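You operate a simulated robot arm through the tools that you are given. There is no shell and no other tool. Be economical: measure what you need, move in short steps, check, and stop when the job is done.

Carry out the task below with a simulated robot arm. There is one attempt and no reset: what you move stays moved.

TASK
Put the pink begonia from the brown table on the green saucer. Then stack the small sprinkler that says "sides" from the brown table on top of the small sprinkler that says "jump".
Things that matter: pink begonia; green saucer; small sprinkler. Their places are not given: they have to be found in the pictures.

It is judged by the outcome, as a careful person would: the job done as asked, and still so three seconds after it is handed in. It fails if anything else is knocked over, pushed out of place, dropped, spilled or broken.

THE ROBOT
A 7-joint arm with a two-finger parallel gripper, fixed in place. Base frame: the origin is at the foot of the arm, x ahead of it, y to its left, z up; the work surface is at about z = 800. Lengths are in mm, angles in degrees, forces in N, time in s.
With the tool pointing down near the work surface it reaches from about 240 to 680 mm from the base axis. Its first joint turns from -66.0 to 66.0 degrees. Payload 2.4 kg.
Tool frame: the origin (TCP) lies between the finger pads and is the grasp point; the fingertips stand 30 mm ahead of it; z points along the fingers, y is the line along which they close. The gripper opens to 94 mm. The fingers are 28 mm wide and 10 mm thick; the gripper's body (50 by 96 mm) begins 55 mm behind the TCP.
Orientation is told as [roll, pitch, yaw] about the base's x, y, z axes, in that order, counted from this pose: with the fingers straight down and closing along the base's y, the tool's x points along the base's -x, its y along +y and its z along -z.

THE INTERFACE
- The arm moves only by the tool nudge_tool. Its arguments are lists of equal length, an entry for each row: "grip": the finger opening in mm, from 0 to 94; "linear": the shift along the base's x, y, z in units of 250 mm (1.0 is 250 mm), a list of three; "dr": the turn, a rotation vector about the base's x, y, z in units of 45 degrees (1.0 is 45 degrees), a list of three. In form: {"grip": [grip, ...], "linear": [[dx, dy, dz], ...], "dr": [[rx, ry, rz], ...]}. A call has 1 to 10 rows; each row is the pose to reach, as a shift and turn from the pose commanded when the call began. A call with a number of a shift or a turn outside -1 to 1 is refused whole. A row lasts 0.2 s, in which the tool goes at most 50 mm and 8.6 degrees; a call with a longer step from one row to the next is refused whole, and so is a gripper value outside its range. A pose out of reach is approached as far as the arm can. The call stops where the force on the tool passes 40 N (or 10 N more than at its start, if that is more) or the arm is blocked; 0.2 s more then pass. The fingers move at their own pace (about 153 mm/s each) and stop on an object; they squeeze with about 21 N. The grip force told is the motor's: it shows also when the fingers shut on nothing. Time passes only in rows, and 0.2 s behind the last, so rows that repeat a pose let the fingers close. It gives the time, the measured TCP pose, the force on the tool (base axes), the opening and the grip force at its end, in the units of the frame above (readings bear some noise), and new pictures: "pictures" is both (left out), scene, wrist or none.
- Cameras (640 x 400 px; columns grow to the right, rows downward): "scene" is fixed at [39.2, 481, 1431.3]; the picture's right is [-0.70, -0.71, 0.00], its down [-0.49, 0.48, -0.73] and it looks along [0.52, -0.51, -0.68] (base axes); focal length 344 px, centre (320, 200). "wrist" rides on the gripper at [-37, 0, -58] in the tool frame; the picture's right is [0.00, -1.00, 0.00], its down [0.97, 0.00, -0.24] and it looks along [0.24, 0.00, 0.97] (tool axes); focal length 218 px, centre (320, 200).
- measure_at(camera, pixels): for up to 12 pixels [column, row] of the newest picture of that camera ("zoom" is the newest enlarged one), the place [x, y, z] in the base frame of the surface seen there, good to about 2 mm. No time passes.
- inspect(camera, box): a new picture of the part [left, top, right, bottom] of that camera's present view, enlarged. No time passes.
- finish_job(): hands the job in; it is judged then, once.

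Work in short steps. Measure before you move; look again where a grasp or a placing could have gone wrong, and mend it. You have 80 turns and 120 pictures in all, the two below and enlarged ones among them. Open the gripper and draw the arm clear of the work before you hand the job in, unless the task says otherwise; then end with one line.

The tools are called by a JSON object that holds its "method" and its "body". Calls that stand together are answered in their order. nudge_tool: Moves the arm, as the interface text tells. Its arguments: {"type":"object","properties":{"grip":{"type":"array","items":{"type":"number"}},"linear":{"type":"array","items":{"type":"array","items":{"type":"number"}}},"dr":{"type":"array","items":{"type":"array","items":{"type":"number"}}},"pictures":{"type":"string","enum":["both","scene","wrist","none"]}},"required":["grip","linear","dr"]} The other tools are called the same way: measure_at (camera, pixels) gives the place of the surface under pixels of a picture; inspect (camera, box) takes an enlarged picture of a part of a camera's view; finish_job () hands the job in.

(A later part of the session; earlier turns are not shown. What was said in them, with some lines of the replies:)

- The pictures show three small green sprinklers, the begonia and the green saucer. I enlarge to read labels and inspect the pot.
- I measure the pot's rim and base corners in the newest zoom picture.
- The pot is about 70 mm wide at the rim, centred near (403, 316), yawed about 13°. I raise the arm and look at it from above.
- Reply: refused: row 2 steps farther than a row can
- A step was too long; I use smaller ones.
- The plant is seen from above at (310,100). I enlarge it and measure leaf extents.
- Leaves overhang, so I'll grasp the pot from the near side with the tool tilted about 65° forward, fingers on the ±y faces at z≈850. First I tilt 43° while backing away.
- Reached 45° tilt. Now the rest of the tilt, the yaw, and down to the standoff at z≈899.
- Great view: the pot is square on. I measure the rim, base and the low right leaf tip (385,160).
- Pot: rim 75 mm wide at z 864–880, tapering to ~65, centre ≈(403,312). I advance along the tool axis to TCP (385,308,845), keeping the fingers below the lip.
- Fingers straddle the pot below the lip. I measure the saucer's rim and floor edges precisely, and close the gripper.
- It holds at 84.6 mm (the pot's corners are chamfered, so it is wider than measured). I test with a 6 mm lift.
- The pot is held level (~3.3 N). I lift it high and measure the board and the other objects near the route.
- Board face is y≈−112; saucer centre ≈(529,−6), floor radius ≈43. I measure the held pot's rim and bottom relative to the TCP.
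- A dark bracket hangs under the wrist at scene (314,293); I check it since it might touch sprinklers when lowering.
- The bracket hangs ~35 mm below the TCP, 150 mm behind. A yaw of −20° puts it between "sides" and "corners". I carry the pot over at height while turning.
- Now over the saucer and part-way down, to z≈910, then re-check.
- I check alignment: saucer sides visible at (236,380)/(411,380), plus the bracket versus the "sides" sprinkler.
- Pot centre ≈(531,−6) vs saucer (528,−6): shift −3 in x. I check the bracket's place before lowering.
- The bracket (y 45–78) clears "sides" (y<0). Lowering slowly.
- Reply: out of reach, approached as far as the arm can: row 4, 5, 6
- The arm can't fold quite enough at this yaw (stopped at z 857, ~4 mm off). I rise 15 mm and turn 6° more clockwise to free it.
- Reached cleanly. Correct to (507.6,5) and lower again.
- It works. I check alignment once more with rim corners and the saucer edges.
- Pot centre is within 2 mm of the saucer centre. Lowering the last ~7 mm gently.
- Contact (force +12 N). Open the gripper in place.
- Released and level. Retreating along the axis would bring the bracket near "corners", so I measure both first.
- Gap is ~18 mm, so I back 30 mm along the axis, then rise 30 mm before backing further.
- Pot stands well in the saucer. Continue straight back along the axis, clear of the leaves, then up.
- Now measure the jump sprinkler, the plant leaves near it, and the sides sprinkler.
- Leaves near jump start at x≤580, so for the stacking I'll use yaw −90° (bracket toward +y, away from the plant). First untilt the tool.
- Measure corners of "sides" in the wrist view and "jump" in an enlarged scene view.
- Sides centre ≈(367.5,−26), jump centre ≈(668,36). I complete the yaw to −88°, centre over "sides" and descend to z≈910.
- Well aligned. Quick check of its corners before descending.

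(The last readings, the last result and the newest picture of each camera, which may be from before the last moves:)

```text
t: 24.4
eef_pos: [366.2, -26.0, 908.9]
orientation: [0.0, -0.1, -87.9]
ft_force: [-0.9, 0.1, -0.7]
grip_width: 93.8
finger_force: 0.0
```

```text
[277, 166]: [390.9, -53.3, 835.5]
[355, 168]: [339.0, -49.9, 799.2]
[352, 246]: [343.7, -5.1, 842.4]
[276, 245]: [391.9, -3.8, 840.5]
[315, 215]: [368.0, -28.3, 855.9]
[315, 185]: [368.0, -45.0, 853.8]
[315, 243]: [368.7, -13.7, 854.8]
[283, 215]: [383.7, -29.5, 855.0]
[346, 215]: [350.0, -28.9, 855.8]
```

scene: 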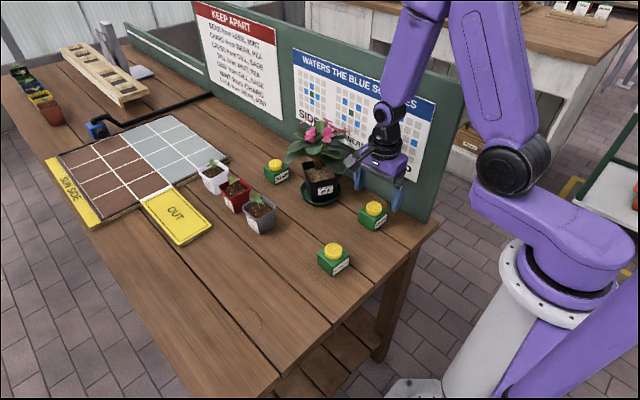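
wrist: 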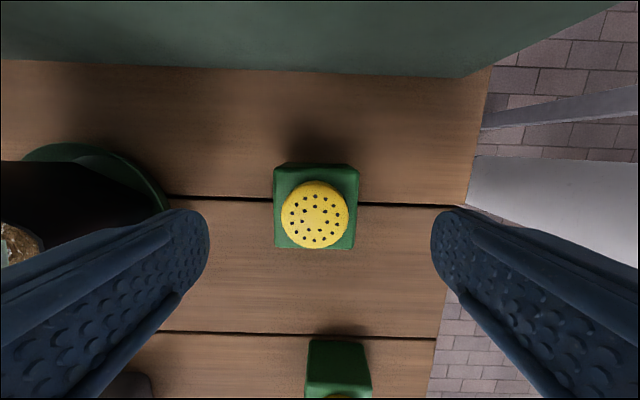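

Centre ≈(367.5,−28). Descend to z≈838 and close.

{"method": "nudge_tool", "body": {"grip": [94, 94, 94, 94, 70, 40, 40, 40], "linear": [[0.004, -0.008, -0.08], [0.004, -0.008, -0.18], [0.004, -0.008, -0.26], [0.004, -0.008, -0.284], [0.004, -0.008, -0.284], [0.004, -0.008, -0.284], [0.004, -0.008, -0.284], [0.004, -0.008, -0.284]], "dr": [[0, 0, 0], [0, 0, 0], [0, 0, 0], [0, 0, 0], [0, 0, 0], [0, 0, 0], [0, 0, 0], [0, 0, 0]], "pictures": "wrist"}}

```text
t: 26.2
eef_pos: [368.1, -29.0, 839.4]
orientation: [-0.2, -0.1, -87.9]
ft_force: [0.9, 0.3, -0.1]
grip_width: 56.2
finger_force: 21.2
```

wrist: 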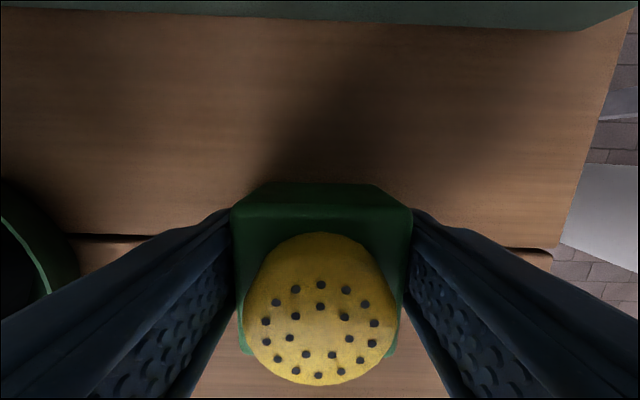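

Gripped at 56 mm. Measure the held knob's offset from the TCP and lift to z≈1050.

{"method": "measure_at", "body": {"camera": "wrist", "pixels": [[321, 240], [321, 378], [250, 308], [393, 310], [321, 310]]}}

{"method": "nudge_tool", "body": {"grip": [40, 40, 40, 40, 40, 40, 40], "linear": [[0, 0, 0.04], [0, 0, 0.16], [0, 0, 0.32], [0, 0, 0.48], [0, 0, 0.64], [0, 0, 0.8], [0, 0, 0.9]], "dr": [[0, 0, 0], [0, 0, 0], [0, 0, 0], [0, 0, 0], [0, 0, 0], [0, 0, 0], [0, 0, 0]]}}

```text
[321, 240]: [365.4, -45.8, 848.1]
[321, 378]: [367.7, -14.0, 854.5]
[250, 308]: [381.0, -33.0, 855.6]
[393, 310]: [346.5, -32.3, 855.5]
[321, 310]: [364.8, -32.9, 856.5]
```

```text
t: 27.8
eef_pos: [366.8, -28.0, 1067.7]
orientation: [-0.2, -0.1, -87.8]
ft_force: [-0.5, 0.5, -1.9]
grip_width: 56.3
finger_force: 21.7
```

scene: 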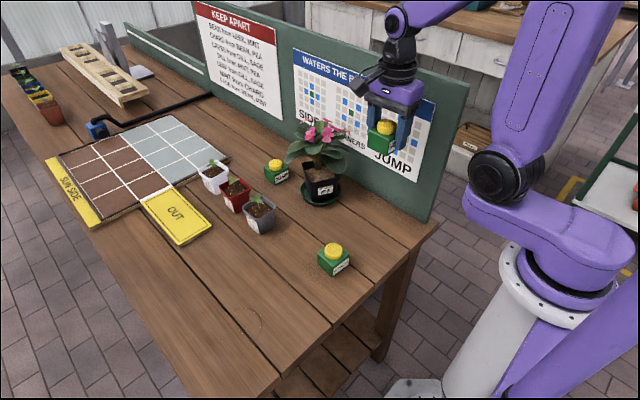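
wrist: 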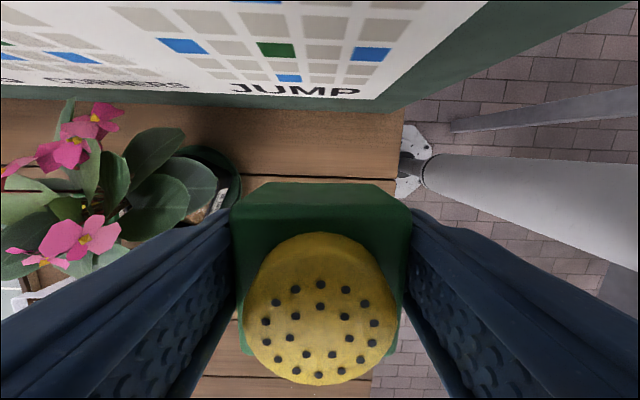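

Held well. I carry it via y≈100, clear of the plant, towards jump.

{"method": "nudge_tool", "body": {"grip": [40, 40, 40, 40, 40, 40], "linear": [[0.06, 0.1, 0], [0.14, 0.24, 0], [0.22, 0.38, 0], [0.34, 0.48, 0], [0.48, 0.52, 0], [0.62, 0.52, 0]], "dr": [[0, 0, 0], [0, 0, 0], [0, 0, 0], [0, 0, 0], [0, 0, 0], [0, 0, 0]], "pictures": "none"}}

{"method": "nudge_tool", "body": {"grip": [40, 40, 40, 40, 40, 40], "linear": [[0.12, 0, 0], [0.26, -0.04, 0], [0.4, -0.1, 0], [0.5, -0.17, -0.04], [0.582, -0.26, -0.08], [0.582, -0.26, -0.16]], "dr": [[0, 0, 0], [0, 0, 0], [0, 0, 0], [0, 0, 0], [0, 0, 0], [0, 0, 0]]}}

```text
t: 29.2
eef_pos: [521.8, 103.6, 1065.2]
orientation: [-0.2, -0.2, -87.7]
ft_force: [-0.1, -0.2, -1.4]
grip_width: 56.4
finger_force: 21.1
```

```text
t: 30.6
eef_pos: [668.0, 36.0, 1024.3]
orientation: [-0.1, -0.1, -87.9]
ft_force: [-0.7, 0.4, -2.2]
grip_width: 56.3
finger_force: 20.7
```

scene: 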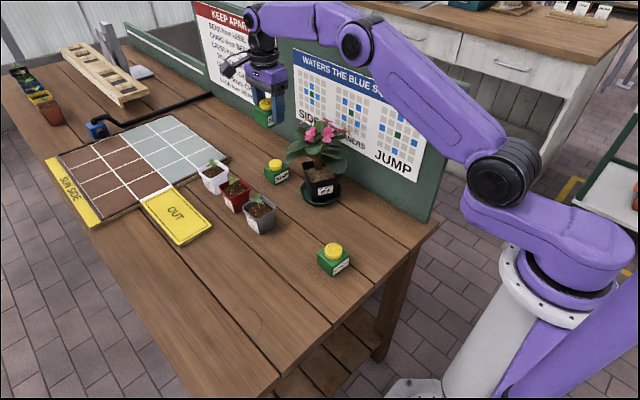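
wrist: 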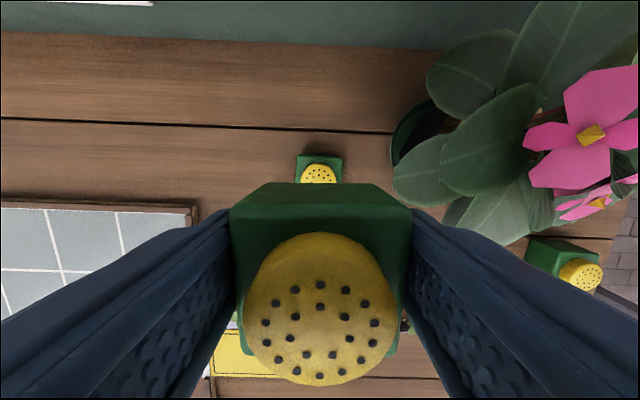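

Jump is visible behind (320,168). Measure jump's position from here and the leaf edge nearest.

{"method": "measure_at", "body": {"camera": "wrist", "pixels": [[395, 188], [430, 205], [300, 158], [340, 158], [319, 178], [305, 174], [334, 174], [319, 166], [440, 150], [430, 80], [298, 180], [342, 182]]}}

{"method": "inspect", "body": {"camera": "scene", "box": [230, 70, 350, 210]}}

```text
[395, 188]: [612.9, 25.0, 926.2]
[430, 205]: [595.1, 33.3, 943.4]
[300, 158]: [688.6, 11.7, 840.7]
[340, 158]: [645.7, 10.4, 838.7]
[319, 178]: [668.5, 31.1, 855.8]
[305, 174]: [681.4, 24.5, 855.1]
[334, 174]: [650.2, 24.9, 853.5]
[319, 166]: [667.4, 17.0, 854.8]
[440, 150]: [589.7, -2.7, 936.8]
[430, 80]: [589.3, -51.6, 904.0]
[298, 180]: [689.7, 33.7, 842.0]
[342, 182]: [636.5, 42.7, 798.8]
```

```text
2.86 times, centred on (290, 140) of scene
```

zoom: 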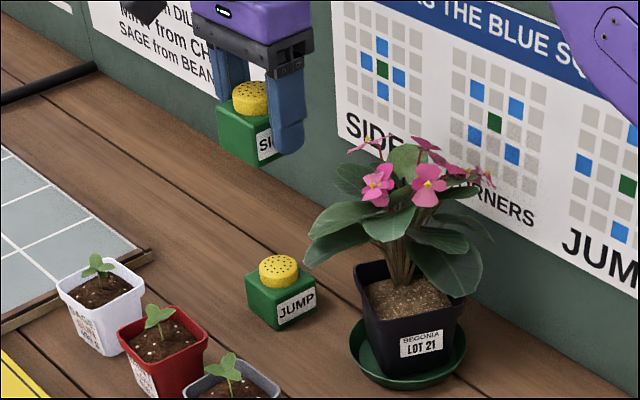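

Leaf tip reaches (613,25,926); the closed finger's outside is x≈630, so descend straight and later open only to ~66 mm. Lower to z≈903.

{"method": "nudge_tool", "body": {"grip": [40, 40, 40, 40, 40], "linear": [[0, -0.002, -0.12], [0, -0.002, -0.26], [0, -0.002, -0.38], [0, -0.002, -0.45], [0, -0.002, -0.485]], "dr": [[0, 0, 0], [0, 0, 0], [0, 0, 0], [0, 0, 0], [0, 0, 0]]}}

{"method": "inspect", "body": {"camera": "scene", "box": [230, 90, 350, 210]}}

```text
t: 31.8
eef_pos: [667.3, 35.4, 903.6]
orientation: [-0.2, -0.1, -87.9]
ft_force: [0.9, 0.2, -0.5]
grip_width: 55.9
finger_force: 20.9
```

scene: 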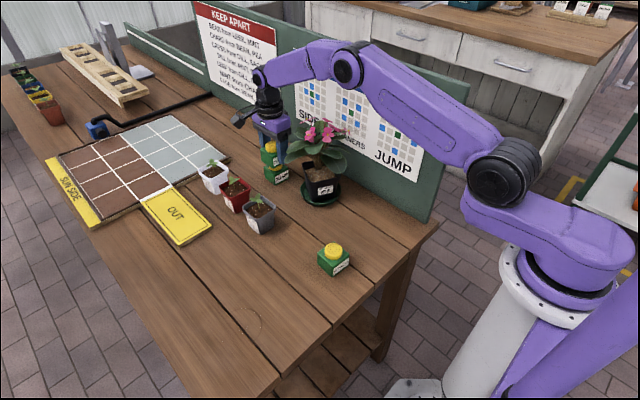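
wrist: 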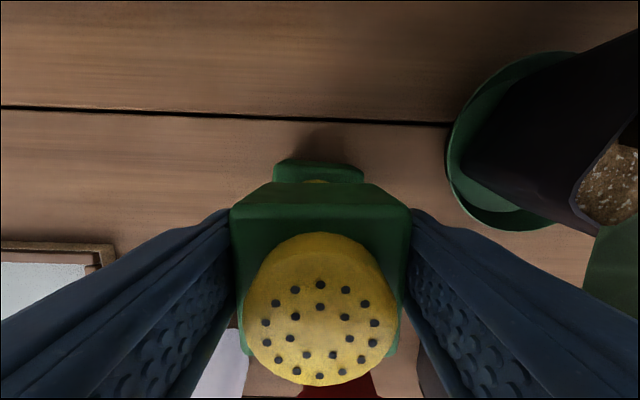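

```text
3.33 times, centred on (290, 150) of scene
```

zoom: 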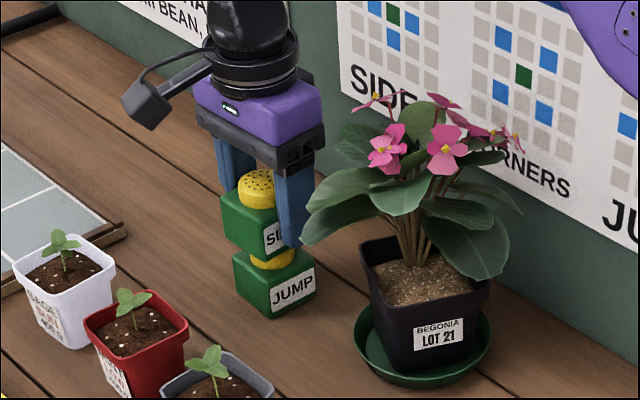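

Aligned. Lower the last ~7 mm in small steps.

{"method": "nudge_tool", "body": {"grip": [40, 40, 40, 40], "linear": [[0, 0, -0.01], [0, 0, -0.018], [0, 0, -0.024], [0, 0, -0.028]], "dr": [[0, 0, 0], [0, 0, 0], [0, 0, 0], [0, 0, 0]], "pictures": "wrist"}}

```text
t: 32.8
eef_pos: [668.3, 36.4, 898.1]
orientation: [-0.1, -0.2, -87.8]
ft_force: [1.0, 0.3, -1.1]
grip_width: 56.2
finger_force: 20.7
```

wrist: 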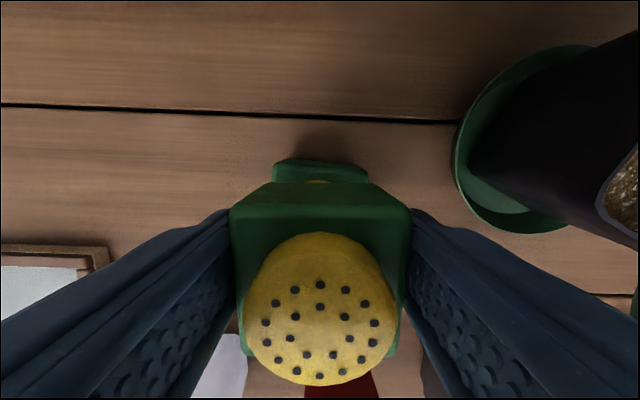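

No contact yet (z 898). A few more 1 mm steps.

{"method": "nudge_tool", "body": {"grip": [40, 40, 40, 40], "linear": [[0, 0, -0.004], [0, 0, -0.008], [0, 0, -0.011], [0, 0, -0.011]], "dr": [[0, 0, 0], [0, 0, 0], [0, 0, 0], [0, 0, 0]], "pictures": "none"}}

```text
t: 33.8
eef_pos: [668.6, 37.2, 895.2]
orientation: [-0.1, 0.0, -87.9]
ft_force: [-1.8, -1.2, 5.4]
grip_width: 55.9
finger_force: 21.0
```

Contact (+5 N). Open just to 66 mm.

{"method": "nudge_tool", "body": {"grip": [57, 59, 62, 66, 66], "linear": [[0, 0, 0], [0, 0, 0.002], [0, 0, 0.002], [0, 0, 0.002], [0, 0, 0.002]], "dr": [[0, 0, 0], [0, 0, 0], [0, 0, 0], [0, 0, 0], [0, 0, 0]]}}

{"method": "inspect", "body": {"camera": "scene", "box": [240, 110, 340, 210]}}

```text
t: 35.0
eef_pos: [668.0, 36.6, 895.5]
orientation: [-0.1, -0.1, -87.9]
ft_force: [-0.4, 0.3, -0.4]
grip_width: 65.8
finger_force: 0.1
```

scene: 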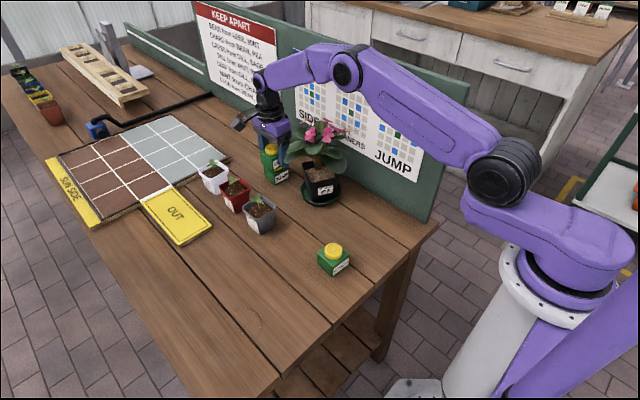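
wrist: 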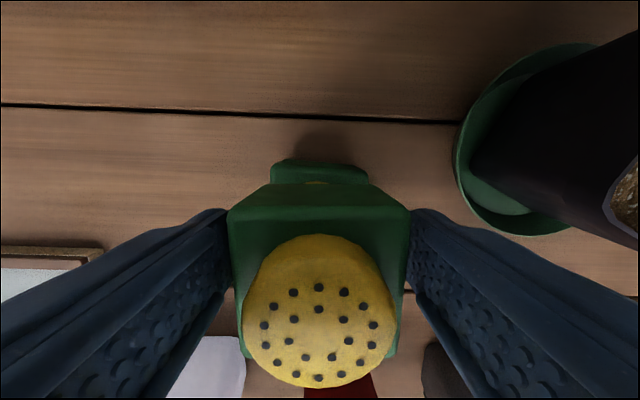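

```text
4.00 times, centred on (290, 160) of scene
```

zoom: 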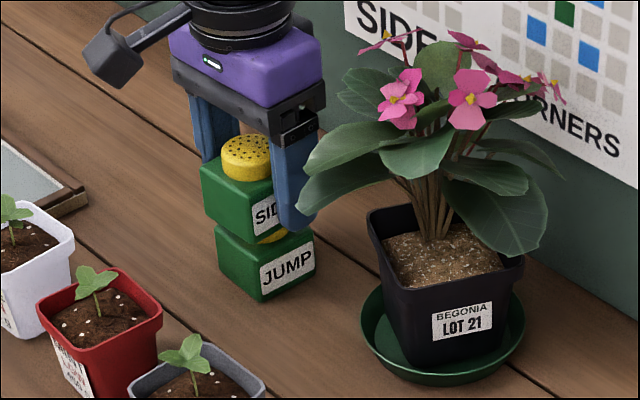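

Stack is standing. Rise straight up slowly, then withdraw via +y.

{"method": "nudge_tool", "body": {"grip": [66, 66, 66, 66, 66, 66, 66], "linear": [[0, 0, 0.04], [0, 0, 0.1], [0, 0, 0.2], [0, 0, 0.34], [0, 0, 0.5], [0, 0, 0.68], [0, 0, 0.8]], "dr": [[0, 0, 0], [0, 0, 0], [0, 0, 0], [0, 0, 0], [0, 0, 0], [0, 0, 0], [0, 0, 0]], "pictures": "none"}}

{"method": "nudge_tool", "body": {"grip": [66, 66, 70, 80, 90, 94, 94], "linear": [[-0.06, 0.16, 0], [-0.16, 0.3, 0], [-0.32, 0.38, 0], [-0.48, 0.44, 0], [-0.64, 0.5, 0], [-0.8, 0.54, 0], [-0.96, 0.58, 0]], "dr": [[0, 0, 0], [0, 0, 0], [0, 0, 0], [0, 0, 0], [0, 0, 0], [0, 0, 0], [0, 0, 0]]}}

{"method": "inspect", "body": {"camera": "scene", "box": [230, 110, 380, 280]}}

```text
t: 36.6
eef_pos: [668.5, 35.7, 1094.0]
orientation: [-0.3, 0.0, -87.8]
ft_force: [0.4, 0.4, 0.0]
grip_width: 66.2
finger_force: 0.1
```

```text
t: 38.2
eef_pos: [427.6, 181.9, 1093.2]
orientation: [-0.2, -0.1, -87.9]
ft_force: [-0.7, -0.5, 1.5]
grip_width: 93.9
finger_force: 0.0
```

scene: 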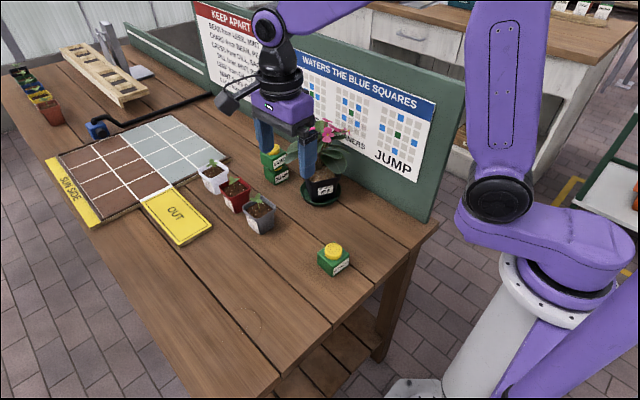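
wrist: 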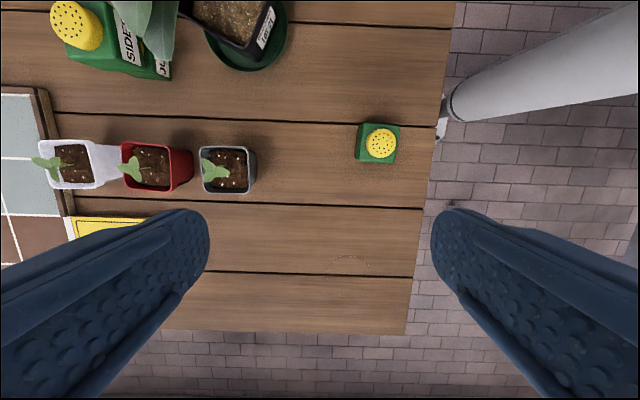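

```text
2.35 times, centred on (305, 195) of scene
```

zoom: 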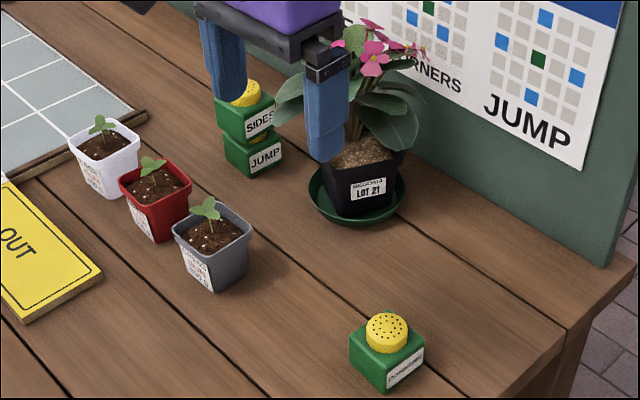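

All stands. Draw back a little further and do a final check of the pot's seating.

{"method": "nudge_tool", "body": {"grip": [94, 94, 94, 94], "linear": [[-0.12, 0.1, 0.05], [-0.26, 0.2, 0.1], [-0.36, 0.3, 0.15], [-0.36, 0.4, 0.15]], "dr": [[0, 0, 0], [0, 0, 0], [0, 0, 0], [0, 0, 0]], "pictures": "none"}}

{"method": "inspect", "body": {"camera": "scene", "box": [250, 110, 370, 220]}}

```text
t: 39.2
eef_pos: [336.6, 282.5, 1129.2]
orientation: [-0.3, -0.2, -87.9]
ft_force: [-0.4, 0.5, -0.4]
grip_width: 93.9
finger_force: 0.0
```

```text
3.64 times, centred on (310, 165) of scene
```

zoom: 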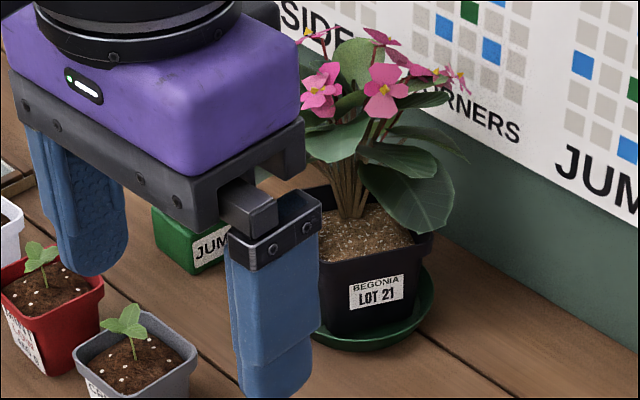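

The begonia sits level in the saucer, and the stack was standing in the last clear view. Handing in.

{"method": "finish_job", "body": {}}

```text
The job is handed in.
```

The pink begonia is standing level on the green saucer, the "sides" sprinkler is stacked on top of "jump", and nothing else was disturbed in the last clear view before I handed the job in.
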